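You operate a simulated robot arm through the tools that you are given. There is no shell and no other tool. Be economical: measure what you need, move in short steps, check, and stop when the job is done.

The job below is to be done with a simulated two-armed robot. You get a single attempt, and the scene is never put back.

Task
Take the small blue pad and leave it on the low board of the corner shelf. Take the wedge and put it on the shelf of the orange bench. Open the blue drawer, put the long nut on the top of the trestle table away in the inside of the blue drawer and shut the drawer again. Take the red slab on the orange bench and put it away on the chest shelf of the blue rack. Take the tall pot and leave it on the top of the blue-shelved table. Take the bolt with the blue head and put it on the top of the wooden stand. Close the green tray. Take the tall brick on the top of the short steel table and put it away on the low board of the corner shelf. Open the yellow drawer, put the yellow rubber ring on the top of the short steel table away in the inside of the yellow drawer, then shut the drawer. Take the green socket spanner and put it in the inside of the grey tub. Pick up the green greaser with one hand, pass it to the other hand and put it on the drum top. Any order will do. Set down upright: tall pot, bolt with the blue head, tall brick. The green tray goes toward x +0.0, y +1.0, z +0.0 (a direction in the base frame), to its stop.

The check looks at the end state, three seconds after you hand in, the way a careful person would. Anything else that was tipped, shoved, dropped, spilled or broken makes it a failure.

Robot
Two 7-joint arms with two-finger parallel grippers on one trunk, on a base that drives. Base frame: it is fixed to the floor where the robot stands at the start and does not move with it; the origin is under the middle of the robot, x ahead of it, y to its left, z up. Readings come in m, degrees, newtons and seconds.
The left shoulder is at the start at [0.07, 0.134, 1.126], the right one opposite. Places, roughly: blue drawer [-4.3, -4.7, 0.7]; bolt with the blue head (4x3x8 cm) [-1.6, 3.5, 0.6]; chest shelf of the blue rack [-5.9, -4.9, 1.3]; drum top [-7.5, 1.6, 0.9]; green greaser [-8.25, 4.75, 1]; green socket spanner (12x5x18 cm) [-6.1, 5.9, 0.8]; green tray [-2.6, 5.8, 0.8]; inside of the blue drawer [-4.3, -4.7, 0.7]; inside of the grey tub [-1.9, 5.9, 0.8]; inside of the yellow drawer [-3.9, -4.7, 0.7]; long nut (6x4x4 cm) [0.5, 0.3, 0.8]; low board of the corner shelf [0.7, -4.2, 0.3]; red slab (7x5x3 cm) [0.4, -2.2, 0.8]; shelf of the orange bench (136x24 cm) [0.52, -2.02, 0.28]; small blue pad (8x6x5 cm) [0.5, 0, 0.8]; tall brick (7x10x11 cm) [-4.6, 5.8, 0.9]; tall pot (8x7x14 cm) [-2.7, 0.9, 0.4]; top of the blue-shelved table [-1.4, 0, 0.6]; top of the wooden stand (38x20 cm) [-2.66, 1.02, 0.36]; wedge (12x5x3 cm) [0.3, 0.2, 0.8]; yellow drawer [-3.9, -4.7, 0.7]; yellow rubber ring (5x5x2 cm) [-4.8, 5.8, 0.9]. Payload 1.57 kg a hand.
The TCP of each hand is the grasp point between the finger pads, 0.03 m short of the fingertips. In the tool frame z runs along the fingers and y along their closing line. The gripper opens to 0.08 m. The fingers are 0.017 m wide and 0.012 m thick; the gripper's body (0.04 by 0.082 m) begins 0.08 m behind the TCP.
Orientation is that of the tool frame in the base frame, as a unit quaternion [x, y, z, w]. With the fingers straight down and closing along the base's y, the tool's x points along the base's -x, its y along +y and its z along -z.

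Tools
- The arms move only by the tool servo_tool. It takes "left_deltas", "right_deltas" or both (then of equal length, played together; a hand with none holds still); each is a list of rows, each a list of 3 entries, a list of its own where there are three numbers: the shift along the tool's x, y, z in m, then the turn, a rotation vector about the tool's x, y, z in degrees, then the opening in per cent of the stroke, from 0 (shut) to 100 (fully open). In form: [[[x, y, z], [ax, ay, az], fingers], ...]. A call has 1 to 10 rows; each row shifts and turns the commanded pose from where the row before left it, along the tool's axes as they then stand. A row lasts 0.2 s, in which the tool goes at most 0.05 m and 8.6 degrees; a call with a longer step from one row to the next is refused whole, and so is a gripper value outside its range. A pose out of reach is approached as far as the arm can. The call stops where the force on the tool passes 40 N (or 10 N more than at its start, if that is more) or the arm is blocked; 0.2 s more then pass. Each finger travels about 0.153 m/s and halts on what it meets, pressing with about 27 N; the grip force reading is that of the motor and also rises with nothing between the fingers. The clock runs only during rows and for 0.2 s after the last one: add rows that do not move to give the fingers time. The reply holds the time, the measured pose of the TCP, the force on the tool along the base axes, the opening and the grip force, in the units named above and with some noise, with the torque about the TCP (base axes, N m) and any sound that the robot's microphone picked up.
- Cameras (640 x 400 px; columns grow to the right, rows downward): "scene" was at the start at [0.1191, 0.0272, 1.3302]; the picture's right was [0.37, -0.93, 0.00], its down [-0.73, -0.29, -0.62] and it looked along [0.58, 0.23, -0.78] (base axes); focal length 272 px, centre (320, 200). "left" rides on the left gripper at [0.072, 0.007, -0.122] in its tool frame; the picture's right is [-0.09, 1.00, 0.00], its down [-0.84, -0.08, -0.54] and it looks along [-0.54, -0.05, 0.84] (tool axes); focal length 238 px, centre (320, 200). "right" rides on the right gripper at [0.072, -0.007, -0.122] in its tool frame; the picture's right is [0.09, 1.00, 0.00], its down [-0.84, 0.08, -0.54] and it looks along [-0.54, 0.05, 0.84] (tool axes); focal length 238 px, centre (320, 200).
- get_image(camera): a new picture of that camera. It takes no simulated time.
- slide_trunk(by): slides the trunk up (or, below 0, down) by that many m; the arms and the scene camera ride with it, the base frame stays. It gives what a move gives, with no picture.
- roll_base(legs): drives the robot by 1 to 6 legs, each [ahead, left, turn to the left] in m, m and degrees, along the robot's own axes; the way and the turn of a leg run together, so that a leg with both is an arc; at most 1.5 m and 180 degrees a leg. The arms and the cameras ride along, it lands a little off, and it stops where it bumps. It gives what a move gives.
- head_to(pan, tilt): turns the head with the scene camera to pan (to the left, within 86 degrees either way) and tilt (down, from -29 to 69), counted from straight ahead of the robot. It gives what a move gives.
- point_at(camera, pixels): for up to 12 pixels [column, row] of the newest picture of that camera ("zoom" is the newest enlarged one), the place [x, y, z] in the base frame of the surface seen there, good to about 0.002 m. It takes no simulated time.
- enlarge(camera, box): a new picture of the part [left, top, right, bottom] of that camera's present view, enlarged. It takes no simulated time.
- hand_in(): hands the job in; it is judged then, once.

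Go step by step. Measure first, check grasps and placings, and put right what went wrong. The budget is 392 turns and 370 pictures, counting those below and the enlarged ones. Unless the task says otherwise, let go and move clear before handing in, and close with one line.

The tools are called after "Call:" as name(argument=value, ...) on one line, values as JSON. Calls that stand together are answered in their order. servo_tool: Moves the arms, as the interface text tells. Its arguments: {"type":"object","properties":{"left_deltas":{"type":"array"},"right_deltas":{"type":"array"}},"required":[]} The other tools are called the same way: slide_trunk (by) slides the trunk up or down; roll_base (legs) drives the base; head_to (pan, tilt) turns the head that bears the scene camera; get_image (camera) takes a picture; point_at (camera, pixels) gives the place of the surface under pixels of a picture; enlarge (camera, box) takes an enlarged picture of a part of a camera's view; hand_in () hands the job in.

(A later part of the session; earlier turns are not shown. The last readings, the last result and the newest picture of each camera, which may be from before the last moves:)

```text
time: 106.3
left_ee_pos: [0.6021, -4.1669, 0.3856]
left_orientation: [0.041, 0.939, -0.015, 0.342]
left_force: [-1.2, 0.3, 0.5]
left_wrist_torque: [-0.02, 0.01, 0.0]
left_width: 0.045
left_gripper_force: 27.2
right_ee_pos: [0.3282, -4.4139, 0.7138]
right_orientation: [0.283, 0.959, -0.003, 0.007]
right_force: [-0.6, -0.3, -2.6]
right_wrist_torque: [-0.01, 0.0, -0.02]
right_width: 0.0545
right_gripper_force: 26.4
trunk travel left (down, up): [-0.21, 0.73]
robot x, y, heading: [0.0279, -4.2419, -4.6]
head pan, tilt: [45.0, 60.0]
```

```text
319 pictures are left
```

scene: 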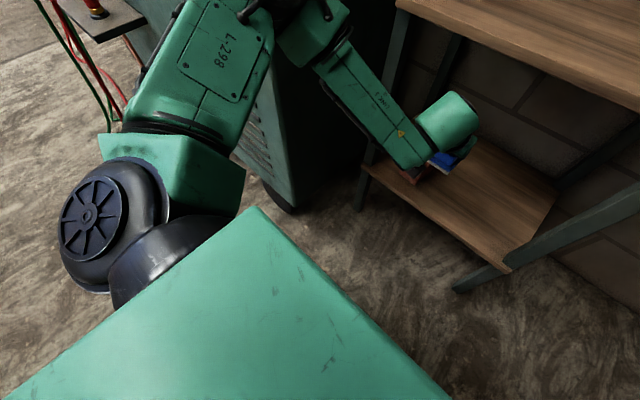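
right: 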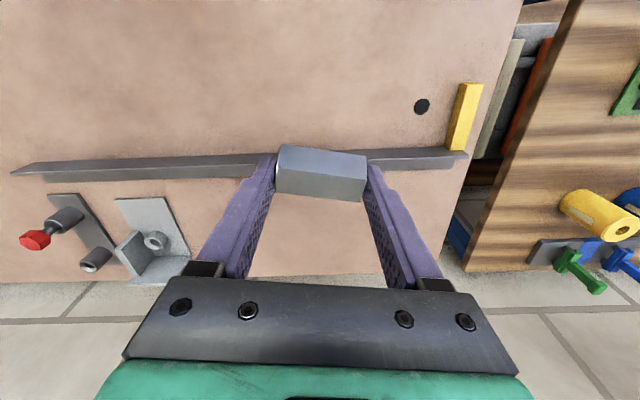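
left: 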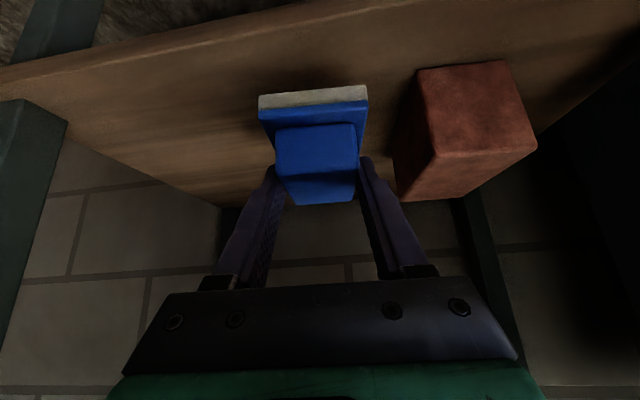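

Call:
servo_tool(left_deltas=[[[-0.0115, 0, 0.0096], [0, 0, 0], 0], [[-0.0115, 0, 0.0096], [0, 0, 0], 0], [[-0.0115, 0, 0.0096], [0, 0, 0], 0], [[0.006, 0, 0.0072], [0, 0, 0], 0], [[0.006, 0, 0.0072], [0, 0, 0], 0], [[0.006, 0, 0.0072], [0, 0, 0], 0], [[0, 0, 0], [0, 0, 0], 0]])

Call:
get_image(camera="left")

```text
time: 107.9
left_ee_pos: [0.6255, -4.1434, 0.3803]
left_orientation: [0.042, 0.939, -0.016, 0.342]
left_force: [-0.6, 0.6, -1.0]
left_wrist_torque: [0.02, 0.03, -0.01]
left_width: 0.0451
left_gripper_force: 27.4
left hand out of reach, approached as far as the arm can: row 1, 2, 3, 4, 5, 6
right_ee_pos: [0.3285, -4.4142, 0.7125]
right_orientation: [0.284, 0.959, -0.002, 0.006]
right_force: [1.1, -1.1, -2.2]
right_wrist_torque: [-0.02, 0.0, -0.02]
right_width: 0.0549
right_gripper_force: 27.0
trunk travel left (down, up): [-0.21, 0.73]
robot x, y, heading: [0.0229, -4.2435, -4.7]
head pan, tilt: [45.0, 60.0]
```

```text
318 pictures are left
```

left: 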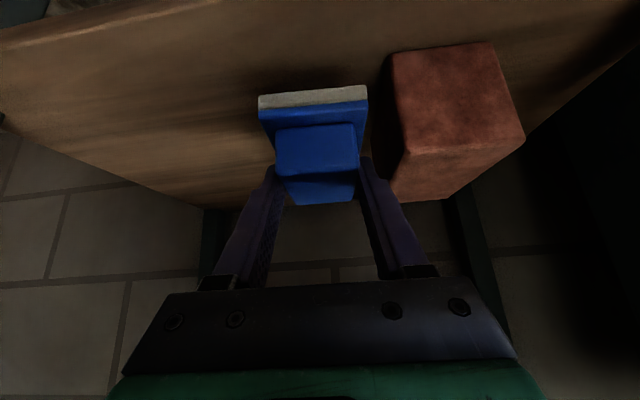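

Call:
roll_base(legs=[[0, 0, -3], [0.03, 0, 0]])

Call:
slide_trunk(by=-0.026)

Call:
get_image(camera="left")

```text
time: 109.1
left_ee_pos: [0.6592, -4.1783, 0.3795]
left_orientation: [0.066, 0.938, -0.025, 0.341]
left_force: [-0.4, -0.8, -0.9]
left_wrist_torque: [0.02, 0.03, 0.02]
left_width: 0.045
left_gripper_force: 27.0
right_ee_pos: [0.3482, -4.4351, 0.7133]
right_orientation: [0.309, 0.951, -0.002, 0.006]
right_force: [0.1, 0.1, -3.0]
right_wrist_torque: [-0.05, 0.02, 0.03]
right_width: 0.0546
right_gripper_force: 27.1
trunk travel left (down, up): [-0.21, 0.73]
robot x, y, heading: [0.0556, -4.2436, -7.9]
head pan, tilt: [45.0, 60.0]
```

```text
time: 109.9
left_ee_pos: [0.6593, -4.1781, 0.3545]
left_orientation: [0.065, 0.937, -0.024, 0.341]
left_force: [-0.3, -0.5, 0.0]
left_wrist_torque: [0.0, 0.03, 0.02]
left_width: 0.045
left_gripper_force: 26.6
right_ee_pos: [0.3479, -4.4338, 0.6876]
right_orientation: [0.309, 0.951, -0.003, 0.007]
right_force: [-0.6, -0.4, -2.7]
right_wrist_torque: [0.0, -0.01, -0.02]
right_width: 0.0546
right_gripper_force: 26.9
trunk travel left (down, up): [-0.184, 0.756]
robot x, y, heading: [0.0569, -4.2449, -7.7]
head pan, tilt: [45.0, 60.0]
```

```text
317 pictures are left
```

left: 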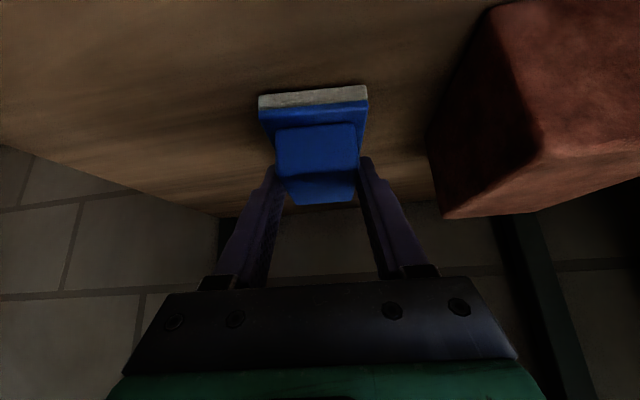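

Call:
point_at(camera="left", pixels=[[262, 103], [364, 92], [312, 96], [312, 80], [240, 100], [400, 100]])

Call:
slide_trunk(by=-0.003)

```text
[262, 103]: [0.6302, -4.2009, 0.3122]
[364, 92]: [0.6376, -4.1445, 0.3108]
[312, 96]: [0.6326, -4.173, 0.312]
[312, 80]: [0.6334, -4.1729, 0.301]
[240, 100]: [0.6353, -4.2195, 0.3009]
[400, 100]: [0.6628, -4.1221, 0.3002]
```

```text
time: 110.4
left_ee_pos: [0.6616, -4.1774, 0.3509]
left_orientation: [0.065, 0.937, -0.025, 0.341]
left_force: [-0.4, 0.2, -0.6]
left_wrist_torque: [-0.03, -0.02, 0.02]
left_width: 0.0451
left_gripper_force: 27.5
right_ee_pos: [0.3485, -4.433, 0.6852]
right_orientation: [0.309, 0.951, -0.002, 0.006]
right_force: [0.3, 1.1, -1.8]
right_wrist_torque: [0.02, 0.0, -0.02]
right_width: 0.0548
right_gripper_force: 27.0
trunk travel left (down, up): [-0.181, 0.759]
robot x, y, heading: [0.0552, -4.2482, -7.5]
head pan, tilt: [45.0, 60.0]
```

Call:
servo_tool(left_deltas=[[[0, 0, 0], [0, 0, 0], 70], [[0, 0, 0], [0, 0, 0], 80], [[0, 0, -0.02], [0, 0, 0], 80], [[0, 0, -0.04], [0, 0, 0], 80], [[0, 0, -0.04], [0, 0, 0], 80], [[0.02, 0, -0.04], [0, 0, 0], 80], [[0.03, 0, -0.03], [0, 0, 0], 80], [[0.03, 0, -0.03], [0, 0, 0], 80]])

Call:
get_image(camera="left")

```text
time: 112.2
left_ee_pos: [0.5362, -4.1595, 0.449]
left_orientation: [0.066, 0.937, -0.025, 0.341]
left_force: [-0.1, 0.8, 0.4]
left_wrist_torque: [-0.02, 0.03, -0.05]
left_width: 0.064
left_gripper_force: 0.0
left hand out of reach, approached as far as the arm can: row 7, 8
right_ee_pos: [0.3483, -4.4346, 0.6845]
right_orientation: [0.309, 0.951, -0.003, 0.006]
right_force: [0.5, 0.2, -2.4]
right_wrist_torque: [0.02, 0.01, -0.02]
right_width: 0.0546
right_gripper_force: 26.9
trunk travel left (down, up): [-0.181, 0.759]
robot x, y, heading: [0.0546, -4.2482, -7.5]
head pan, tilt: [45.0, 60.0]
```

```text
316 pictures are left
```

left: 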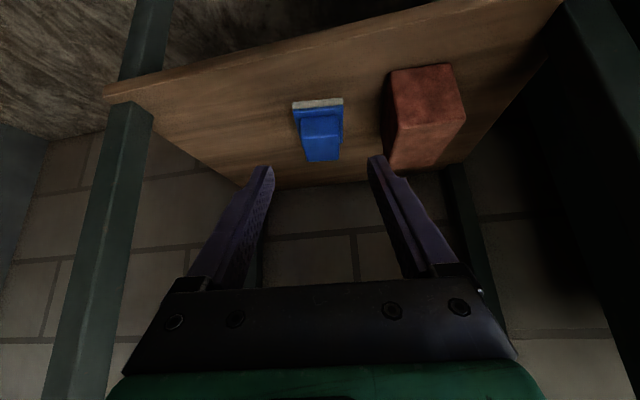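

Pad sits on the low board (318,130 in the left picture). I'll back out and head to the drawers.

Call:
roll_base(legs=[[-0.8, 0, 0], [0, 0.6, 0], [0, 0, -82.5]])

Call:
slide_trunk(by=0.4)

Call:
head_to(pan=-60, tilt=15)

Call:
get_image(camera="scene")

```text
time: 114.0
left_ee_pos: [0.3632, -4.1202, 0.4441]
left_orientation: [0.05, 0.939, -0.024, 0.338]
left_force: [0.3, 0.6, -0.8]
left_wrist_torque: [-0.01, 0.01, 0.01]
left_width: 0.0641
left_gripper_force: 0.1
right_ee_pos: [0.1842, -4.3906, 0.682]
right_orientation: [0.29, 0.957, -0.019, 0.003]
right_force: [0.7, -0.7, -2.4]
right_wrist_torque: [0.0, -0.01, 0.0]
right_width: 0.0547
right_gripper_force: 27.0
trunk travel left (down, up): [-0.181, 0.759]
robot x, y, heading: [-0.1177, -4.2261, -6.1]
head pan, tilt: [45.0, 60.0]
stopped in leg 1: the robot was blocked; the commanded pose is now the measured one
```

```text
time: 117.8
left_ee_pos: [0.3609, -4.127, 0.847]
left_orientation: [0.053, 0.938, -0.019, 0.341]
left_force: [0.7, 0.7, 0.3]
left_wrist_torque: [-0.02, 0.03, -0.03]
left_width: 0.0642
left_gripper_force: 0.2
right_ee_pos: [0.1804, -4.4011, 1.0808]
right_orientation: [0.293, 0.956, -0.011, 0.005]
right_force: [0.0, -0.1, -3.2]
right_wrist_torque: [-0.01, -0.01, 0.02]
right_width: 0.0545
right_gripper_force: 26.9
trunk travel left (down, up): [-0.581, 0.359]
robot x, y, heading: [-0.114, -4.2233, -6.1]
head pan, tilt: [45.0, 60.0]
```

```text
time: 119.6
left_ee_pos: [0.3615, -4.1259, 0.8467]
left_orientation: [0.053, 0.938, -0.019, 0.341]
left_force: [-0.1, 0.6, -0.5]
left_wrist_torque: [-0.01, 0.02, 0.01]
left_width: 0.0643
left_gripper_force: 0.0
right_ee_pos: [0.1816, -4.4019, 1.081]
right_orientation: [0.293, 0.956, -0.01, 0.005]
right_force: [-0.1, 0.1, -2.6]
right_wrist_torque: [-0.03, 0.02, 0.04]
right_width: 0.0547
right_gripper_force: 27.4
trunk travel left (down, up): [-0.581, 0.359]
robot x, y, heading: [-0.122, -4.2276, -6.2]
head pan, tilt: [-60.0, 15.0]
```

```text
315 pictures are left
```

scene: 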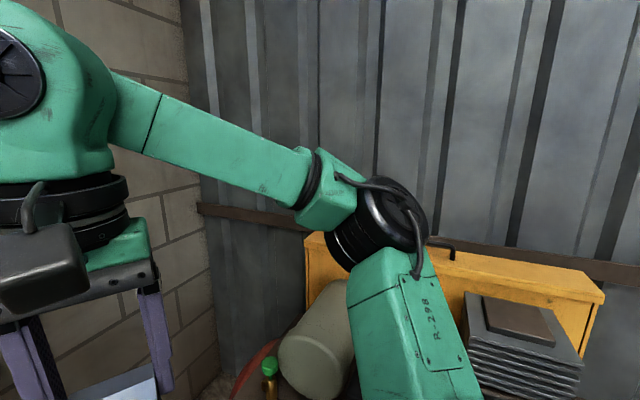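

Backing was blocked, probably the right elbow against the compressor's switch box. The trunk is up now; I'll move left away from it and inspect.

Call:
roll_base(legs=[[0, 0.15, 0]])

Call:
head_to(pan=-84, tilt=45)

Call:
get_image(camera="scene")

```text
time: 121.0
left_ee_pos: [0.3755, -3.9788, 0.8483]
left_orientation: [0.053, 0.939, -0.019, 0.34]
left_force: [-0.1, -0.9, -0.2]
left_wrist_torque: [0.0, -0.02, 0.01]
left_width: 0.0641
left_gripper_force: 0.1
right_ee_pos: [0.1968, -4.2541, 1.0813]
right_orientation: [0.293, 0.956, -0.009, 0.003]
right_force: [-0.5, -0.4, -1.4]
right_wrist_torque: [-0.02, -0.01, 0.03]
right_width: 0.0544
right_gripper_force: 27.0
trunk travel left (down, up): [-0.581, 0.359]
robot x, y, heading: [-0.0992, -4.0783, -6.1]
head pan, tilt: [-60.0, 15.0]
```

```text
time: 122.0
left_ee_pos: [0.377, -3.9785, 0.8486]
left_orientation: [0.053, 0.938, -0.019, 0.341]
left_force: [0.6, 0.8, 0.5]
left_wrist_torque: [0.0, -0.01, 0.02]
left_width: 0.0637
left_gripper_force: 0.0
right_ee_pos: [0.1969, -4.2549, 1.0827]
right_orientation: [0.292, 0.956, -0.009, 0.005]
right_force: [0.5, -0.7, -1.8]
right_wrist_torque: [0.0, 0.01, 0.01]
right_width: 0.0546
right_gripper_force: 27.6
trunk travel left (down, up): [-0.581, 0.359]
robot x, y, heading: [-0.0986, -4.0796, -6.2]
head pan, tilt: [-84.0, 45.0]
```

```text
314 pictures are left
```

scene: 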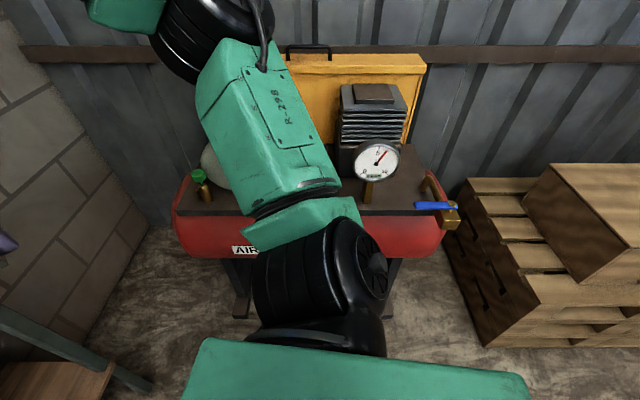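

Call:
roll_base(legs=[[-0.6, 0, 0], [0, 0.4, 0], [0, 0, -84]])

Call:
head_to(pan=-60, tilt=15)

Call:
get_image(camera="scene")

```text
time: 131.0
left_ee_pos: [-0.5096, -4.0889, 0.8471]
left_orientation: [0.676, 0.653, -0.245, 0.237]
left_force: [0.9, -0.3, 0.1]
left_wrist_torque: [-0.04, 0.01, -0.02]
left_width: 0.0638
left_gripper_force: 0.1
right_ee_pos: [-0.7993, -3.93, 1.0826]
right_orientation: [0.864, 0.504, -0.009, -0.003]
right_force: [0.1, -0.1, -2.0]
right_wrist_torque: [0.0, 0.03, -0.01]
right_width: 0.0546
right_gripper_force: 27.1
trunk travel left (down, up): [-0.581, 0.359]
robot x, y, heading: [-0.6439, -3.6175, -91.6]
head pan, tilt: [-84.0, 45.0]
```

```text
time: 131.9
left_ee_pos: [-0.5103, -4.0876, 0.8482]
left_orientation: [0.677, 0.652, -0.246, 0.237]
left_force: [0.3, 0.9, 0.3]
left_wrist_torque: [-0.02, 0.05, 0.0]
left_width: 0.064
left_gripper_force: 0.1
right_ee_pos: [-0.7997, -3.9305, 1.0819]
right_orientation: [0.863, 0.504, -0.01, -0.004]
right_force: [-0.1, 0.1, -2.8]
right_wrist_torque: [0.01, 0.0, -0.02]
right_width: 0.0546
right_gripper_force: 26.7
trunk travel left (down, up): [-0.581, 0.359]
robot x, y, heading: [-0.645, -3.619, -91.6]
head pan, tilt: [-60.0, 15.0]
```

```text
313 pictures are left
```

scene: 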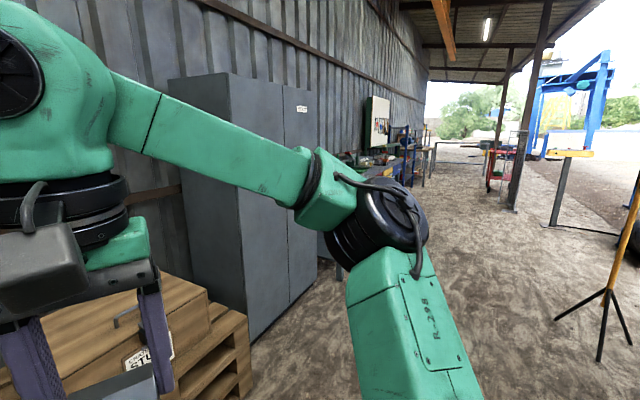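

Call:
point_at(camera="scene", pixels=[[250, 335], [318, 285], [560, 318], [600, 358], [510, 205], [390, 150], [345, 160], [410, 180]])

Call:
enlarge(camera="scene", box=[310, 80, 470, 200])

```text
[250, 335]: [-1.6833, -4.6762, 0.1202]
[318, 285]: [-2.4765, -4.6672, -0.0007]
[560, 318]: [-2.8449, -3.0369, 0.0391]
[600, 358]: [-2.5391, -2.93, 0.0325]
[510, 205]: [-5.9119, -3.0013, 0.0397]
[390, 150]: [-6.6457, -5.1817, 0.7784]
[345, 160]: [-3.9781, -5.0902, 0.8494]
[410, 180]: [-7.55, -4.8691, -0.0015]
```

```text
3.33 times, centred on (390, 140) of scene
```

zoom: 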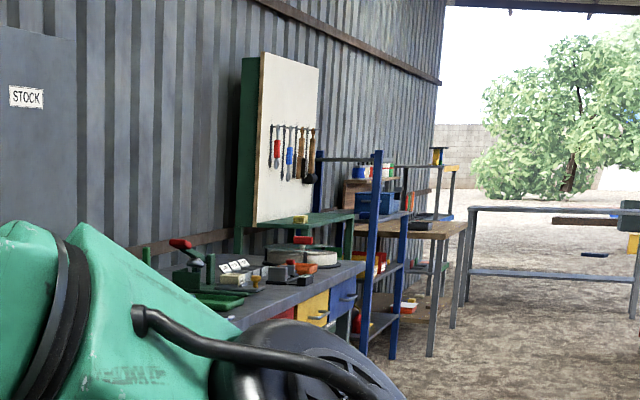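

Call:
roll_base(legs=[[0, 0, 1.6], [0, -1.2, 0], [0, -1.2, 0], [0, -1.2, 0]])

Call:
head_to(pan=0, tilt=35)

Call:
get_image(camera="scene")

```text
time: 149.6
left_ee_pos: [-4.0673, -4.0902, 0.8491]
left_orientation: [0.665, 0.665, -0.242, 0.241]
left_force: [-0.1, 0.1, 0.8]
left_wrist_torque: [0.02, 0.02, 0.02]
left_width: 0.0641
left_gripper_force: 0.0
right_ee_pos: [-4.3619, -3.9407, 1.0824]
right_orientation: [0.855, 0.519, -0.009, -0.004]
right_force: [-0.3, 0.8, -3.2]
right_wrist_torque: [-0.01, 0.02, 0.04]
right_width: 0.0548
right_gripper_force: 27.3
trunk travel left (down, up): [-0.581, 0.359]
robot x, y, heading: [-4.2201, -3.6238, -89.7]
head pan, tilt: [-60.0, 15.0]
```

```text
time: 150.9
left_ee_pos: [-4.0671, -4.0894, 0.847]
left_orientation: [0.664, 0.665, -0.241, 0.241]
left_force: [0.3, 0.2, -0.1]
left_wrist_torque: [0.0, -0.03, -0.05]
left_width: 0.0639
left_gripper_force: 0.1
right_ee_pos: [-4.3615, -3.9411, 1.0825]
right_orientation: [0.855, 0.518, -0.009, -0.004]
right_force: [0.9, 0.8, -2.5]
right_wrist_torque: [0.0, -0.01, 0.01]
right_width: 0.0546
right_gripper_force: 26.8
trunk travel left (down, up): [-0.581, 0.359]
robot x, y, heading: [-4.2206, -3.625, -89.7]
head pan, tilt: [0.0, 35.0]
```

```text
311 pictures are left
```

scene: 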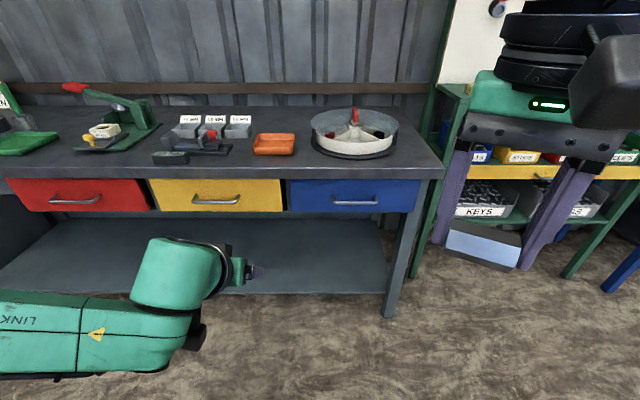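

Call:
enlarge(camera="scene", box=[140, 150, 440, 230])

Call:
point_at(camera="scene", pixels=[[332, 202], [353, 203], [376, 202], [353, 190], [290, 183], [418, 183], [302, 212], [410, 212], [195, 201], [215, 200], [240, 199], [353, 170]])

```text
2.13 times, centred on (290, 190) of scene
```

zoom: 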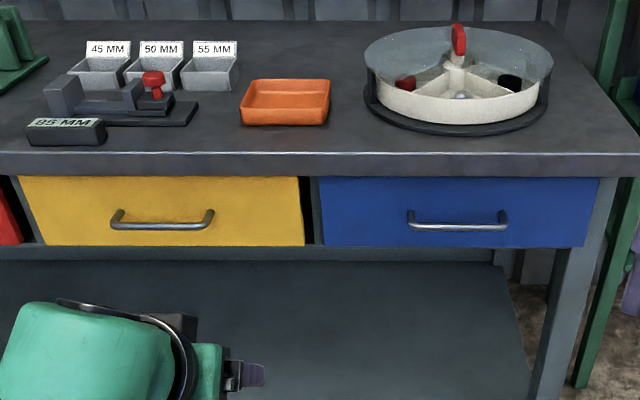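

```text
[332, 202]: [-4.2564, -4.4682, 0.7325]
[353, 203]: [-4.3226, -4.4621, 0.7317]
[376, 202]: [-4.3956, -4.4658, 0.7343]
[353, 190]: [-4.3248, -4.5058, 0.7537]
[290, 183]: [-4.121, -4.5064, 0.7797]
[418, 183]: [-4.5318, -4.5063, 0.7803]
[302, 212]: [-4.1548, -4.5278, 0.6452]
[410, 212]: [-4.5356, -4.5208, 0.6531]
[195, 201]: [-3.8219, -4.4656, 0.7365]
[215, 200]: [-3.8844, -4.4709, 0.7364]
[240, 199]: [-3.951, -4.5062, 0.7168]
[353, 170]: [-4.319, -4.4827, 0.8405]
```

Blue handle bar: x −4.26…−4.40, y≈−4.463, z≈0.733. I'll turn the left tool horizontal and roll it so the fingers close over the bar vertically, and shift the base so the left shoulder faces the handle.

Call:
roll_base(legs=[[0, -0.17, 0]])

Call:
servo_tool(left_deltas=[[[0, 0, 0], [0, -8.3, 0], 60], [[0, 0, 0], [0, -8.3, 0], 60], [[0, 0, 0], [0, -8.3, 0], 60], [[0, 0, 0], [0, -8.3, 0], 60], [[0, 0, 0], [0, -8.3, 0], 60], [[0, 0, 0], [0, -8.3, 0], 60], [[0, 0, 0], [0, 0, 8.5], 60], [[0, 0, 0], [0, 0, 8.5], 60], [[0, 0, 0], [0, 0, 8.5], 60], [[0, 0, 0], [0, 0, 8.5], 60]])

Call:
servo_tool(left_deltas=[[[0, 0, 0], [0, 0, 8.5], 60], [[0, 0, 0], [0, 0, 8.5], 60], [[0, 0, 0], [0, 0, 8.5], 60], [[0, 0, 0], [0, 0, 8.5], 60], [[0, 0, 0], [0, 0, 8.5], 60], [[0, 0, 0], [0, 0, 8.5], 60], [[0, 0, 0], [0, 0, 5], 60]])

Call:
get_image(camera="left")

```text
time: 152.4
left_ee_pos: [-4.2382, -4.0903, 0.8476]
left_orientation: [0.665, 0.664, -0.241, 0.241]
left_force: [-0.6, -0.1, 0.2]
left_wrist_torque: [0.02, 0.0, 0.0]
left_width: 0.0639
left_gripper_force: 0.1
right_ee_pos: [-4.5332, -3.9415, 1.0821]
right_orientation: [0.855, 0.518, -0.01, -0.002]
right_force: [0.4, -0.3, -2.6]
right_wrist_torque: [0.04, -0.04, -0.03]
right_width: 0.0546
right_gripper_force: 26.7
trunk travel left (down, up): [-0.581, 0.359]
robot x, y, heading: [-4.3917, -3.6253, -89.6]
head pan, tilt: [0.0, 35.0]
```

```text
time: 154.6
left_ee_pos: [-4.2409, -4.0963, 0.8478]
left_orientation: [0.645, 0.341, -0.32, 0.604]
left_force: [0.3, -0.4, -0.1]
left_wrist_torque: [-0.01, -0.01, -0.02]
left_width: 0.0479
left_gripper_force: 0.1
left hand out of reach, approached as far as the arm can: row 1, 2
right_ee_pos: [-4.5338, -3.9421, 1.0818]
right_orientation: [0.855, 0.518, -0.01, -0.003]
right_force: [0.1, -0.5, -2.3]
right_wrist_torque: [0.01, -0.02, -0.01]
right_width: 0.0544
right_gripper_force: 26.9
trunk travel left (down, up): [-0.581, 0.359]
robot x, y, heading: [-4.391, -3.6223, -89.5]
head pan, tilt: [0.0, 35.0]
```

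```text
time: 156.2
left_ee_pos: [-4.2401, -4.0976, 0.8463]
left_orientation: [0.73, -0.001, 0.001, 0.684]
left_force: [0.0, -0.4, 0.1]
left_wrist_torque: [-0.02, 0.0, -0.01]
left_width: 0.0482
left_gripper_force: 0.1
right_ee_pos: [-4.5335, -3.941, 1.081]
right_orientation: [0.855, 0.518, -0.01, -0.003]
right_force: [0.1, 0.3, -1.5]
right_wrist_torque: [-0.02, 0.02, 0.0]
right_width: 0.0544
right_gripper_force: 26.0
trunk travel left (down, up): [-0.581, 0.359]
robot x, y, heading: [-4.3928, -3.6261, -89.6]
head pan, tilt: [0.0, 35.0]
```

```text
309 pictures are left
```

left: 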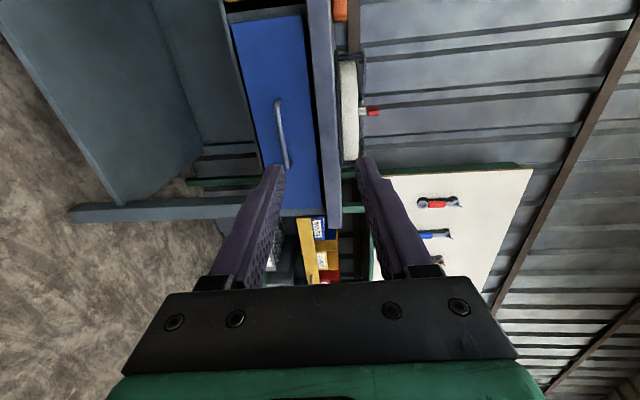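

Call:
roll_base(legs=[[0.2, 0, 0]])

Call:
servo_tool(left_deltas=[[[-0.0215, -0.0272, 0.015], [0, 0, 0], 70], [[-0.0215, -0.0272, 0.015], [0, 0, 0], 70], [[-0.0215, -0.0272, 0.015], [0, 0, 0], 70], [[-0.0215, -0.0272, 0.015], [0, 0, 0], 70], [[0, 0, 0], [0, 0, 0], 70]])

Call:
get_image(camera="left")

Call:
get_image(camera="scene")

```text
time: 157.8
left_ee_pos: [-4.2414, -4.2955, 0.8455]
left_orientation: [0.73, 0.0, -0.002, 0.684]
left_force: [-0.1, 0.1, -0.3]
left_wrist_torque: [0.0, 0.02, 0.01]
left_width: 0.0482
left_gripper_force: 0.0
right_ee_pos: [-4.533, -4.1407, 1.0817]
right_orientation: [0.856, 0.517, -0.01, -0.003]
right_force: [0.2, 0.6, -2.2]
right_wrist_torque: [0.0, 0.0, 0.01]
right_width: 0.0547
right_gripper_force: 27.2
trunk travel left (down, up): [-0.581, 0.359]
robot x, y, heading: [-4.387, -3.8224, -90.0]
head pan, tilt: [0.0, 35.0]
```

```text
time: 159.0
left_ee_pos: [-4.2495, -4.3298, 0.8334]
left_orientation: [0.73, -0.001, -0.002, 0.683]
left_force: [0.3, -0.1, 0.1]
left_wrist_torque: [0.0, -0.01, -0.03]
left_width: 0.056
left_gripper_force: 0.1
left hand out of reach, approached as far as the arm can: row 1, 2, 3, 4
right_ee_pos: [-4.5333, -4.1391, 1.0822]
right_orientation: [0.856, 0.518, -0.01, -0.003]
right_force: [0.3, -0.4, -2.6]
right_wrist_torque: [0.04, 0.03, 0.0]
right_width: 0.0547
right_gripper_force: 26.9
trunk travel left (down, up): [-0.581, 0.359]
robot x, y, heading: [-4.3905, -3.8226, -90.1]
head pan, tilt: [0.0, 35.0]
```

```text
308 pictures are left
```

left: 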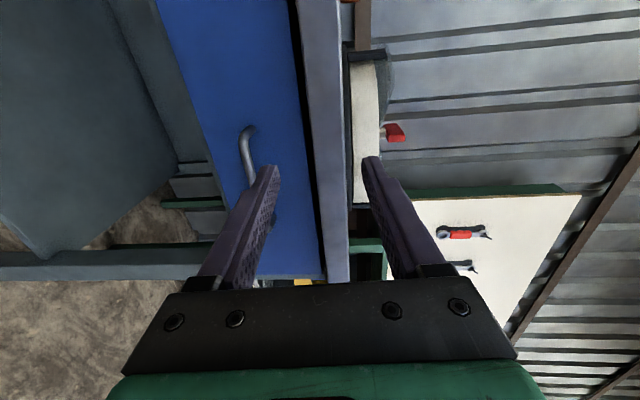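

```text
307 pictures are left
```

scene: 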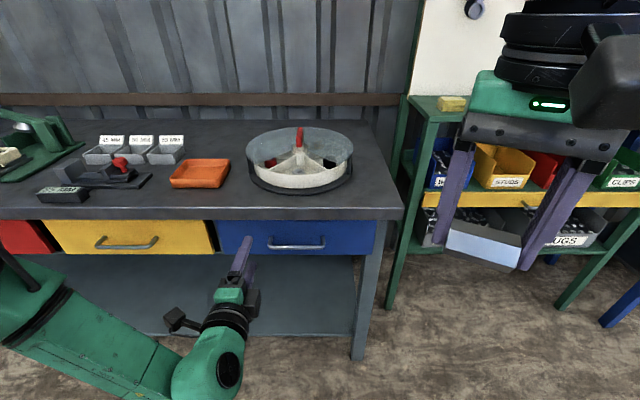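

Call:
slide_trunk(by=-0.1)

Call:
roll_base(legs=[[0, -0.077, 0], [0.07, 0, 0]])

Call:
get_image(camera="left")

```text
time: 160.3
left_ee_pos: [-4.2489, -4.3294, 0.7318]
left_orientation: [0.73, 0.0, -0.002, 0.683]
left_force: [-0.2, -0.3, 1.2]
left_wrist_torque: [0.02, 0.0, -0.01]
left_width: 0.056
left_gripper_force: 0.0
right_ee_pos: [-4.5334, -4.1394, 0.9825]
right_orientation: [0.855, 0.518, -0.01, -0.003]
right_force: [-0.7, -0.2, -2.1]
right_wrist_torque: [0.01, 0.02, 0.0]
right_width: 0.0545
right_gripper_force: 26.7
trunk travel left (down, up): [-0.481, 0.459]
robot x, y, heading: [-4.3891, -3.8266, -90.0]
head pan, tilt: [0.0, 35.0]
```

```text
time: 162.0
left_ee_pos: [-4.3237, -4.3991, 0.7318]
left_orientation: [0.73, 0.0, -0.001, 0.683]
left_force: [-1.0, 0.6, -0.3]
left_wrist_torque: [0.02, -0.02, 0.01]
left_width: 0.056
left_gripper_force: 0.1
right_ee_pos: [-4.6096, -4.2101, 0.9813]
right_orientation: [0.856, 0.517, -0.01, -0.003]
right_force: [-0.7, 0.0, -2.8]
right_wrist_torque: [0.06, -0.05, -0.01]
right_width: 0.0546
right_gripper_force: 27.0
trunk travel left (down, up): [-0.481, 0.459]
robot x, y, heading: [-4.4669, -3.8868, -89.7]
head pan, tilt: [0.0, 35.0]
```

```text
306 pictures are left
```

left: 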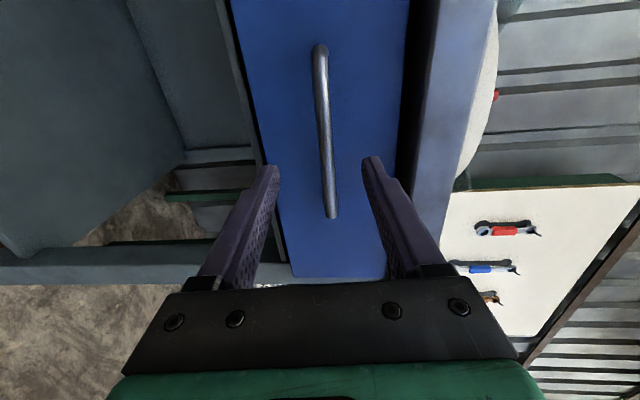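

Call:
point_at(camera="left", pixels=[[321, 80], [324, 130], [328, 190], [300, 130], [330, 212], [322, 50]])

Call:
roll_base(legs=[[0.055, 0, 0]])

```text
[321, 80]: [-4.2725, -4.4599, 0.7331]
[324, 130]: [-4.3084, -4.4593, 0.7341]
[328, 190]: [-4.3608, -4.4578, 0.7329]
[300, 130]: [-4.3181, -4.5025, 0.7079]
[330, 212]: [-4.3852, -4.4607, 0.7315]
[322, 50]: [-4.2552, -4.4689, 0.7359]
```

```text
time: 162.9
left_ee_pos: [-4.3253, -4.4535, 0.732]
left_orientation: [0.73, -0.001, -0.002, 0.683]
left_force: [-1.0, 0.6, -0.3]
left_wrist_torque: [0.03, 0.02, 0.0]
left_width: 0.056
left_gripper_force: 0.0
right_ee_pos: [-4.6097, -4.2653, 0.9818]
right_orientation: [0.857, 0.516, -0.009, -0.004]
right_force: [0.3, 0.0, -2.2]
right_wrist_torque: [0.04, 0.01, -0.03]
right_width: 0.0548
right_gripper_force: 26.8
trunk travel left (down, up): [-0.481, 0.459]
robot x, y, heading: [-4.4655, -3.9489, -90.1]
head pan, tilt: [0.0, 35.0]
```

Call:
servo_tool(left_deltas=[[[0, 0, 0], [0, 0, 0], 30], [[0, 0, 0], [0, 0, 0], 0], [[0, 0, 0], [0, 0, 0], 0], [[0, 0, 0], [0, 0, 0], 0]])

Call:
roll_base(legs=[[-0.25, 0, 0]])

Call:
get_image(camera="scene")

```text
time: 163.9
left_ee_pos: [-4.3244, -4.4518, 0.7339]
left_orientation: [0.73, -0.002, -0.002, 0.684]
left_force: [0.5, 0.6, 5.1]
left_wrist_torque: [-0.04, -0.04, -0.01]
left_width: 0.0115
left_gripper_force: 29.6
right_ee_pos: [-4.6094, -4.2625, 0.9811]
right_orientation: [0.856, 0.517, -0.01, -0.004]
right_force: [0.2, -1.0, -1.9]
right_wrist_torque: [0.04, -0.01, 0.0]
right_width: 0.0545
right_gripper_force: 27.1
trunk travel left (down, up): [-0.481, 0.459]
robot x, y, heading: [-4.4661, -3.9472, -89.9]
head pan, tilt: [0.0, 35.0]
```

```text
time: 165.7
left_ee_pos: [-4.3254, -4.2042, 0.7334]
left_orientation: [0.73, -0.001, 0.0, 0.684]
left_force: [-5.6, -1.4, 6.3]
left_wrist_torque: [-0.12, 0.08, -0.67]
left_width: 0.0118
left_gripper_force: 29.1
right_ee_pos: [-4.6089, -4.0179, 0.9818]
right_orientation: [0.856, 0.518, -0.009, -0.002]
right_force: [-0.3, 0.4, -2.4]
right_wrist_torque: [0.01, 0.01, -0.01]
right_width: 0.0548
right_gripper_force: 27.4
trunk travel left (down, up): [-0.481, 0.459]
robot x, y, heading: [-4.4684, -3.7028, -89.7]
head pan, tilt: [0.0, 35.0]
```

```text
305 pictures are left
```

scene: 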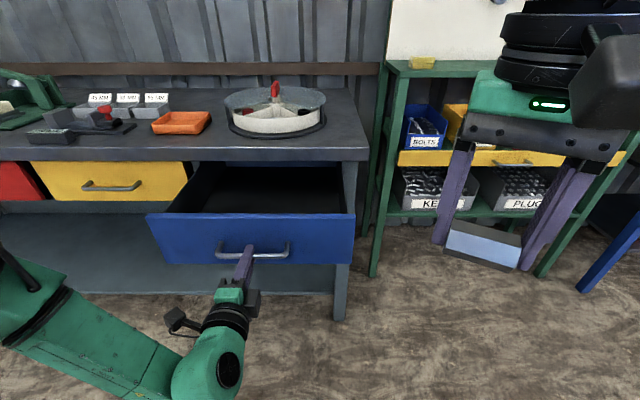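

Call:
point_at(camera="scene", pixels=[[255, 195], [300, 195], [330, 205], [250, 213], [345, 212], [200, 205], [180, 212], [300, 160]])

Call:
enlarge(camera="scene", box=[130, 130, 380, 280])

```text
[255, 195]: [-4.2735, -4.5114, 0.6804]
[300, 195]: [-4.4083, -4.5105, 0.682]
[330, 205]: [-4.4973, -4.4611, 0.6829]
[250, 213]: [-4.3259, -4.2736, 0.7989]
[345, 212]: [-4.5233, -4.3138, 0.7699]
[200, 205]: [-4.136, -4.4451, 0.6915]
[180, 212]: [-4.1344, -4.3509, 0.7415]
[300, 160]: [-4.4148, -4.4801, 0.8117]
```

```text
2.56 times, centred on (255, 205) of scene
```

zoom: 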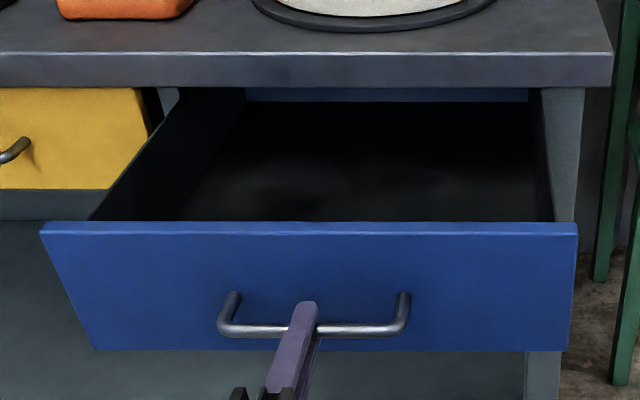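

Call:
servo_tool(right_deltas=[[[-0.0242, 0.0333, 0.009], [0, 0, 0], 0], [[-0.0242, 0.0333, 0.009], [0, 0, 0], 0], [[-0.0242, 0.0333, 0.009], [0, 0, 0], 0], [[-0.0242, 0.0333, 0.009], [0, 0, 0], 0], [[-0.0242, 0.0333, 0.009], [0, 0, 0], 0], [[-0.0242, 0.0333, 0.009], [0, 0, 0], 0], [[-0.0242, 0.0333, 0.009], [0, 0, 0], 0], [[-0.0242, 0.0333, 0.009], [0, 0, 0], 0], [[-0.0242, 0.0333, 0.009], [0, 0, 0], 0], [[0, 0, 0], [0, 0, 0], 0]])

Call:
get_image(camera="scene")

Call:
get_image(camera="right")

```text
time: 167.9
left_ee_pos: [-4.3248, -4.2054, 0.7335]
left_orientation: [0.73, -0.001, -0.001, 0.684]
left_force: [-4.3, -0.4, 6.8]
left_wrist_torque: [-0.08, 0.02, -0.33]
left_width: 0.0116
left_gripper_force: 29.0
right_ee_pos: [-4.4992, -4.2421, 0.8959]
right_orientation: [0.855, 0.518, -0.011, -0.003]
right_force: [0.3, 0.4, -2.3]
right_wrist_torque: [0.0, -0.05, 0.01]
right_width: 0.0546
right_gripper_force: 27.0
right hand out of reach, approached as far as the arm can: row 6, 7, 8, 9
trunk travel left (down, up): [-0.481, 0.459]
robot x, y, heading: [-4.4661, -3.7023, -89.7]
head pan, tilt: [0.0, 35.0]
```

```text
303 pictures are left
```

scene: 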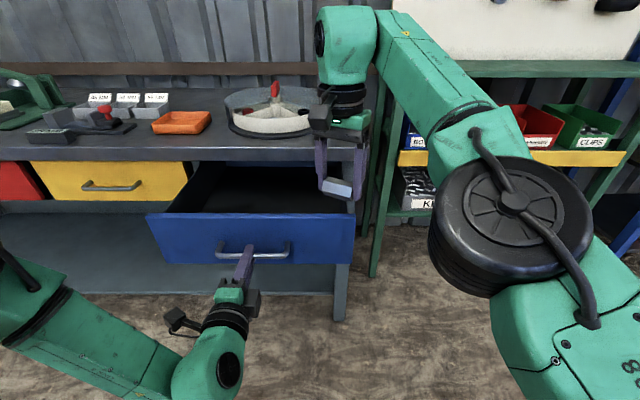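

```text
302 pictures are left
```

right: 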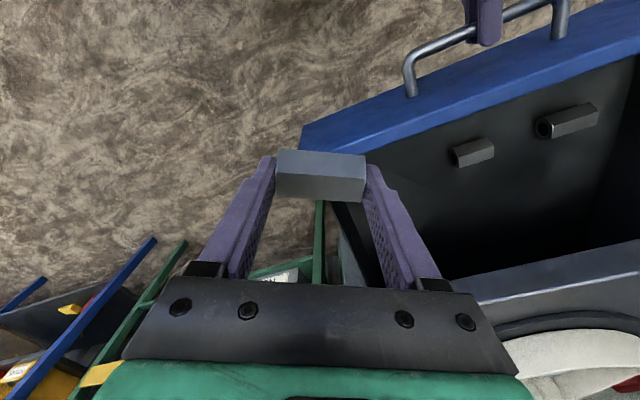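

Call:
point_at(camera="right", pixels=[[475, 150], [455, 155], [492, 150], [545, 128], [595, 110], [570, 115], [400, 190], [420, 230], [330, 130]])

Call:
servo_tool(left_deltas=[[[0, 0, 0], [0, 0, 0], 50], [[0, 0, 0], [0, 0, 0], 50], [[0, 0, -0.03], [0, 0, 0], 50], [[0, 0, -0.03], [0, 0, 0], 50], [[0, 0, -0.03], [0, 0, 0], 50], [[0, 0, -0.03], [0, 0, 0], 50], [[0, 0, -0.03], [0, 0, 0], 50]])

```text
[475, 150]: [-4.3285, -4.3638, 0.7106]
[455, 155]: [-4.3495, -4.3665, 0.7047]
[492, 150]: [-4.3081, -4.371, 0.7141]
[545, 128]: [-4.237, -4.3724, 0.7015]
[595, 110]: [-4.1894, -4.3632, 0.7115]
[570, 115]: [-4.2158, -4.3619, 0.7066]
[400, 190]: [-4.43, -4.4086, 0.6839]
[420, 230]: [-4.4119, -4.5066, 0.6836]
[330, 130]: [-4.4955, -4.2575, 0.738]
```

```text
time: 169.5
left_ee_pos: [-4.3053, -4.099, 0.7352]
left_orientation: [0.73, -0.001, -0.002, 0.684]
left_force: [0.8, -0.5, 0.2]
left_wrist_torque: [0.02, -0.03, 0.03]
left_width: 0.0401
left_gripper_force: 0.2
left hand out of reach, approached as far as the arm can: row 6, 7
right_ee_pos: [-4.4986, -4.2411, 0.8962]
right_orientation: [0.855, 0.518, -0.01, -0.003]
right_force: [0.5, -0.6, -1.6]
right_wrist_torque: [0.01, -0.03, -0.01]
right_width: 0.0543
right_gripper_force: 27.0
trunk travel left (down, up): [-0.481, 0.459]
robot x, y, heading: [-4.4706, -3.698, -89.5]
head pan, tilt: [0.0, 35.0]
```

Call:
roll_base(legs=[[0.1, 0.03, 0]])

Call:
servo_tool(right_deltas=[[[0, 0, 0.03], [0, 0, 0], 0], [[0, 0, 0.03], [0, 0, 0], 0], [[0, 0, 0.03], [0, 0, 0], 0], [[0, 0, 0.03], [0, 0, 0], 0]])

Call:
get_image(camera="scene")

Call:
get_image(camera="right")

```text
time: 170.7
left_ee_pos: [-4.2727, -4.1992, 0.7339]
left_orientation: [0.73, 0.0, -0.001, 0.684]
left_force: [0.6, 0.8, -0.3]
left_wrist_torque: [-0.05, -0.01, 0.03]
left_width: 0.0401
left_gripper_force: 0.0
right_ee_pos: [-4.4657, -4.3411, 0.8961]
right_orientation: [0.855, 0.518, -0.009, -0.004]
right_force: [-0.5, -0.5, -2.3]
right_wrist_torque: [0.02, -0.02, -0.02]
right_width: 0.0543
right_gripper_force: 27.0
trunk travel left (down, up): [-0.481, 0.459]
robot x, y, heading: [-4.4371, -3.7981, -89.7]
head pan, tilt: [0.0, 35.0]
```

```text
time: 171.7
left_ee_pos: [-4.2738, -4.1977, 0.7342]
left_orientation: [0.731, 0.0, 0.0, 0.683]
left_force: [-0.2, 0.1, 0.5]
left_wrist_torque: [0.0, 0.04, -0.05]
left_width: 0.0401
left_gripper_force: 0.1
right_ee_pos: [-4.4692, -4.3404, 0.7751]
right_orientation: [0.855, 0.519, -0.008, -0.003]
right_force: [-0.1, 0.8, -2.5]
right_wrist_torque: [0.03, 0.02, 0.03]
right_width: 0.0545
right_gripper_force: 27.0
trunk travel left (down, up): [-0.481, 0.459]
robot x, y, heading: [-4.4387, -3.8009, -89.5]
head pan, tilt: [0.0, 35.0]
```

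```text
301 pictures are left
```

scene: 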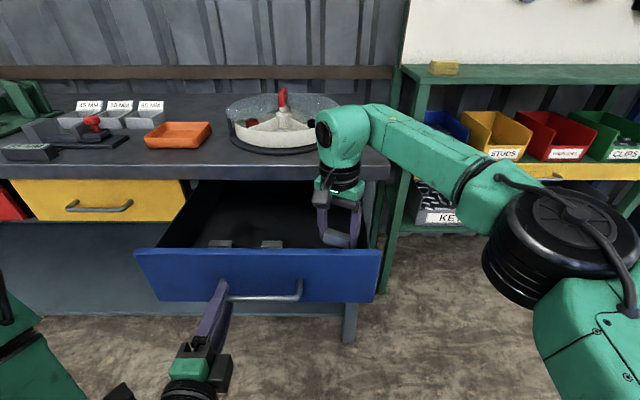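

```text
300 pictures are left
```

right: 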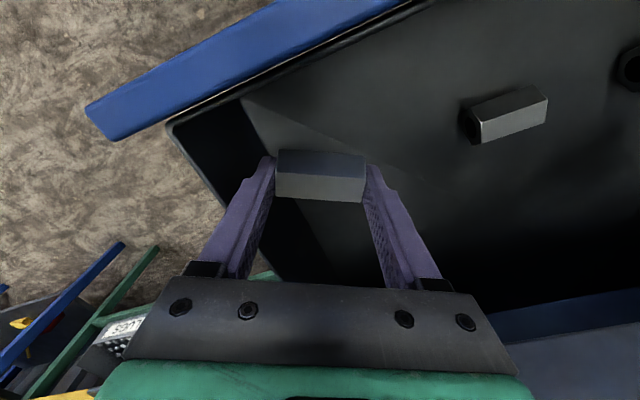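

Call:
servo_tool(right_deltas=[[[0, 0.017, 0], [0, 0, 0], 0], [[0, 0.017, 0], [0, 0, 0], 0], [[0, 0, 0.018], [0, 0, 0], 0], [[0, 0, 0.018], [0, 0, 0], 0], [[0, 0, 0.016], [0, 0, 0], 0], [[0, 0, 0], [0, 0, 0], 0]])

Call:
get_image(camera="right")

```text
time: 173.1
left_ee_pos: [-4.2729, -4.1986, 0.7358]
left_orientation: [0.729, 0.0, -0.001, 0.684]
left_force: [-0.4, 0.7, -0.4]
left_wrist_torque: [-0.02, 0.0, 0.01]
left_width: 0.0399
left_gripper_force: 0.0
right_ee_pos: [-4.4384, -4.3575, 0.7223]
right_orientation: [0.855, 0.519, -0.01, -0.004]
right_force: [-0.2, -0.2, -2.4]
right_wrist_torque: [0.01, -0.01, 0.01]
right_width: 0.0543
right_gripper_force: 26.8
trunk travel left (down, up): [-0.481, 0.459]
robot x, y, heading: [-4.4381, -3.7972, -90.0]
head pan, tilt: [0.0, 35.0]
```

```text
299 pictures are left
```

right: 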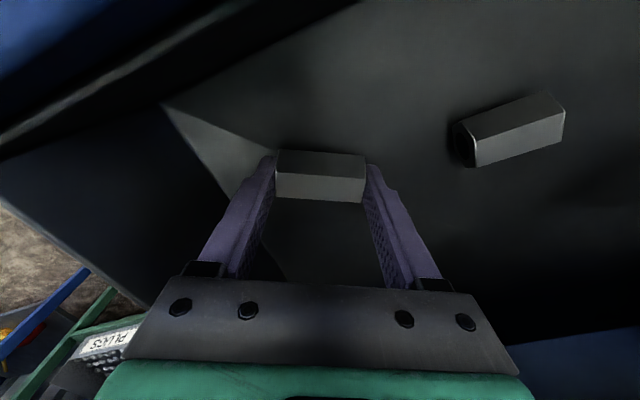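

Call:
servo_tool(right_deltas=[[[0, 0, 0.002], [0, 0, 0], 0], [[0, 0, 0.001], [0, 0, 0], 0], [[0, 0, 0], [0, 0, 0], 40], [[0, 0, 0], [0, 0, 0], 85], [[0, 0, 0], [0, 0, 0], 85], [[0, 0, -0.03], [0, 0, 0], 85], [[0, 0, -0.05], [0, 0, 0], 85], [[0, 0, -0.05], [0, 0, 0], 85], [[0, 0, -0.05], [0, 0, 0], 85]])

Call:
get_image(camera="right")

```text
time: 175.1
left_ee_pos: [-4.2741, -4.1967, 0.7351]
left_orientation: [0.729, 0.0, 0.0, 0.685]
left_force: [0.0, 0.1, 0.6]
left_wrist_torque: [0.0, -0.04, -0.03]
left_width: 0.0399
left_gripper_force: 0.1
right_ee_pos: [-4.4394, -4.3296, 0.8965]
right_orientation: [0.854, 0.519, -0.01, -0.003]
right_force: [0.1, 0.6, -0.3]
right_wrist_torque: [0.01, 0.0, 0.03]
right_width: 0.0679
right_gripper_force: 0.1
right hand out of reach, approached as far as the arm can: row 8, 9
trunk travel left (down, up): [-0.481, 0.459]
robot x, y, heading: [-4.4372, -3.7962, -89.7]
head pan, tilt: [0.0, 35.0]
```

```text
298 pictures are left
```

right: 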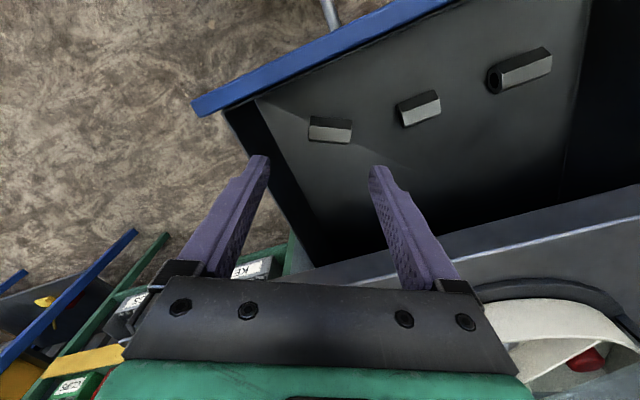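

Nut lies in the drawer with the other two (330,130). I'll retract the right hand, re-grip the bar with the left and push the drawer shut with the base.

Call:
servo_tool(right_deltas=[[[0.035, -0.019, -0.005], [0, 0, 0], 85], [[0.035, -0.019, -0.005], [0, 0, 0], 85], [[0.035, -0.019, -0.005], [0, 0, 0], 85], [[0.035, -0.019, -0.005], [0, 0, 0], 85], [[0.035, -0.019, -0.005], [0, 0, 0], 85], [[0, 0, 0], [0, 0, 0], 85]], left_deltas=[[[-0.02, 0, 0], [0, 0, 0], 50], [[-0.02, 0, 0], [0, 0, 0], 50], [[0, 0, 0], [0, 0, 0], 50], [[0, 0, 0], [0, 0, 0], 0], [[0, 0, 0], [0, 0, 0], 0], [[0, 0, 0], [0, 0, 0], 0]])

Call:
roll_base(legs=[[0.25, 0, 0]])

Call:
get_image(camera="scene")

```text
time: 176.1
left_ee_pos: [-4.2971, -4.2125, 0.7335]
left_orientation: [0.747, -0.004, 0.0, 0.665]
left_force: [-7.6, 1.4, -41.3]
left_wrist_torque: [0.37, 0.29, -0.19]
left_width: 0.0118
left_gripper_force: 27.2
left hand out of reach, approached as far as the arm can: row 1, 2
right_ee_pos: [-4.4415, -4.1838, 0.9092]
right_orientation: [0.855, 0.518, -0.009, -0.005]
right_force: [0.3, 0.4, -0.1]
right_wrist_torque: [-0.01, 0.0, 0.0]
right_width: 0.0682
right_gripper_force: 0.1
trunk travel left (down, up): [-0.481, 0.459]
robot x, y, heading: [-4.4376, -3.7995, -89.6]
head pan, tilt: [0.0, 35.0]
stopped in row 5 (left hand): the force on the tool passed its limit (the readings are from after the stop); the commanded pose is now the measured one
```

```text
time: 176.8
left_ee_pos: [-4.2958, -4.2123, 0.7329]
left_orientation: [0.749, -0.004, 0.002, 0.662]
left_force: [-0.8, -1.1, -3.8]
left_wrist_torque: [0.06, 0.38, -0.3]
left_width: 0.012
left_gripper_force: 29.1
right_ee_pos: [-4.4415, -4.1851, 0.9109]
right_orientation: [0.856, 0.517, -0.01, -0.004]
right_force: [0.6, 1.2, 0.3]
right_wrist_torque: [0.0, 0.0, 0.0]
right_width: 0.0679
right_gripper_force: 0.0
trunk travel left (down, up): [-0.481, 0.459]
robot x, y, heading: [-4.4354, -3.8059, -89.4]
head pan, tilt: [0.0, 35.0]
stopped in leg 1: the force on the tool passed its limit (the readings are from after the stop); the commanded pose is now the measured one
```

```text
297 pictures are left
```

scene: 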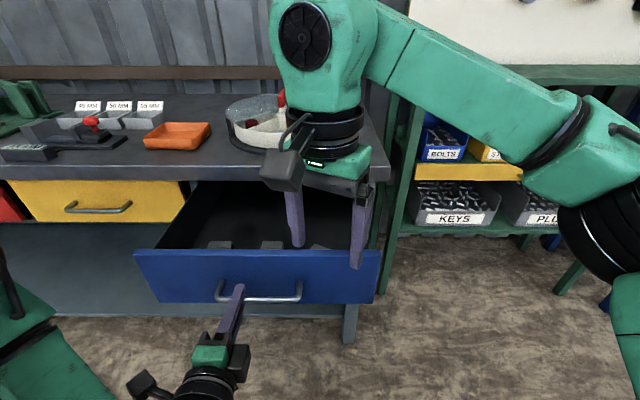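

Call:
roll_base(legs=[[0.1, 0, 0]])

```text
time: 178.0
left_ee_pos: [-4.2967, -4.3091, 0.733]
left_orientation: [0.749, -0.005, 0.0, 0.662]
left_force: [-1.1, 0.4, -1.2]
left_wrist_torque: [0.08, 0.21, 0.38]
left_width: 0.0117
left_gripper_force: 29.8
right_ee_pos: [-4.442, -4.2819, 0.9098]
right_orientation: [0.856, 0.518, -0.01, -0.003]
right_force: [-0.4, 0.0, 0.8]
right_wrist_torque: [0.03, -0.02, -0.04]
right_width: 0.0681
right_gripper_force: 0.0
trunk travel left (down, up): [-0.481, 0.459]
robot x, y, heading: [-4.4367, -3.9016, -89.7]
head pan, tilt: [0.0, 35.0]
```

Call:
roll_base(legs=[[0.145, 0, 0]])

Call:
get_image(camera="scene")

```text
time: 179.3
left_ee_pos: [-4.297, -4.4494, 0.7338]
left_orientation: [0.749, -0.006, 0.002, 0.662]
left_force: [-8.9, 0.6, -4.5]
left_wrist_torque: [0.07, 0.33, -0.45]
left_width: 0.0115
left_gripper_force: 29.2
right_ee_pos: [-4.442, -4.4222, 0.9107]
right_orientation: [0.855, 0.519, -0.009, -0.003]
right_force: [1.2, 0.0, 0.3]
right_wrist_torque: [0.0, -0.01, 0.0]
right_width: 0.0679
right_gripper_force: 0.2
trunk travel left (down, up): [-0.481, 0.459]
robot x, y, heading: [-4.4377, -4.0393, -89.5]
head pan, tilt: [0.0, 35.0]
```

```text
296 pictures are left
```

scene: 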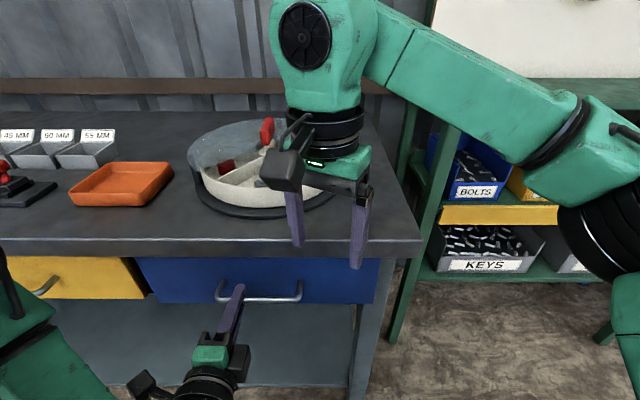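

Call:
point_at(camera="scene", pixels=[[200, 275], [330, 275], [70, 270], [270, 299], [110, 285]])

Call:
roll_base(legs=[[0.012, 0, 0]])

Call:
point_at(camera="scene", pixels=[[200, 275], [330, 275], [70, 270]])

```text
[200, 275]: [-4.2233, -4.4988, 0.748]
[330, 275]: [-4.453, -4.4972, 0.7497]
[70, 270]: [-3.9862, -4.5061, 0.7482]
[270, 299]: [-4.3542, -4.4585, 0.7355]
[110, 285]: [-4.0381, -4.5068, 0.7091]
```

```text
time: 180.1
left_ee_pos: [-4.2959, -4.4603, 0.7331]
left_orientation: [0.75, -0.006, 0.0, 0.661]
left_force: [-5.8, 14.7, -12.3]
left_wrist_torque: [0.08, 0.41, -0.57]
left_width: 0.0118
left_gripper_force: 28.9
right_ee_pos: [-4.4409, -4.4316, 0.9107]
right_orientation: [0.855, 0.518, -0.01, -0.002]
right_force: [-0.5, -0.8, 0.6]
right_wrist_torque: [-0.02, -0.01, -0.01]
right_width: 0.0682
right_gripper_force: 0.0
trunk travel left (down, up): [-0.481, 0.459]
robot x, y, heading: [-4.4382, -4.0485, -89.3]
head pan, tilt: [0.0, 35.0]
```

```text
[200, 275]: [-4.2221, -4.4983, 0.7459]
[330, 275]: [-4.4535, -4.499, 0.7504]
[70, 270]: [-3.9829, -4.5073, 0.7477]
```

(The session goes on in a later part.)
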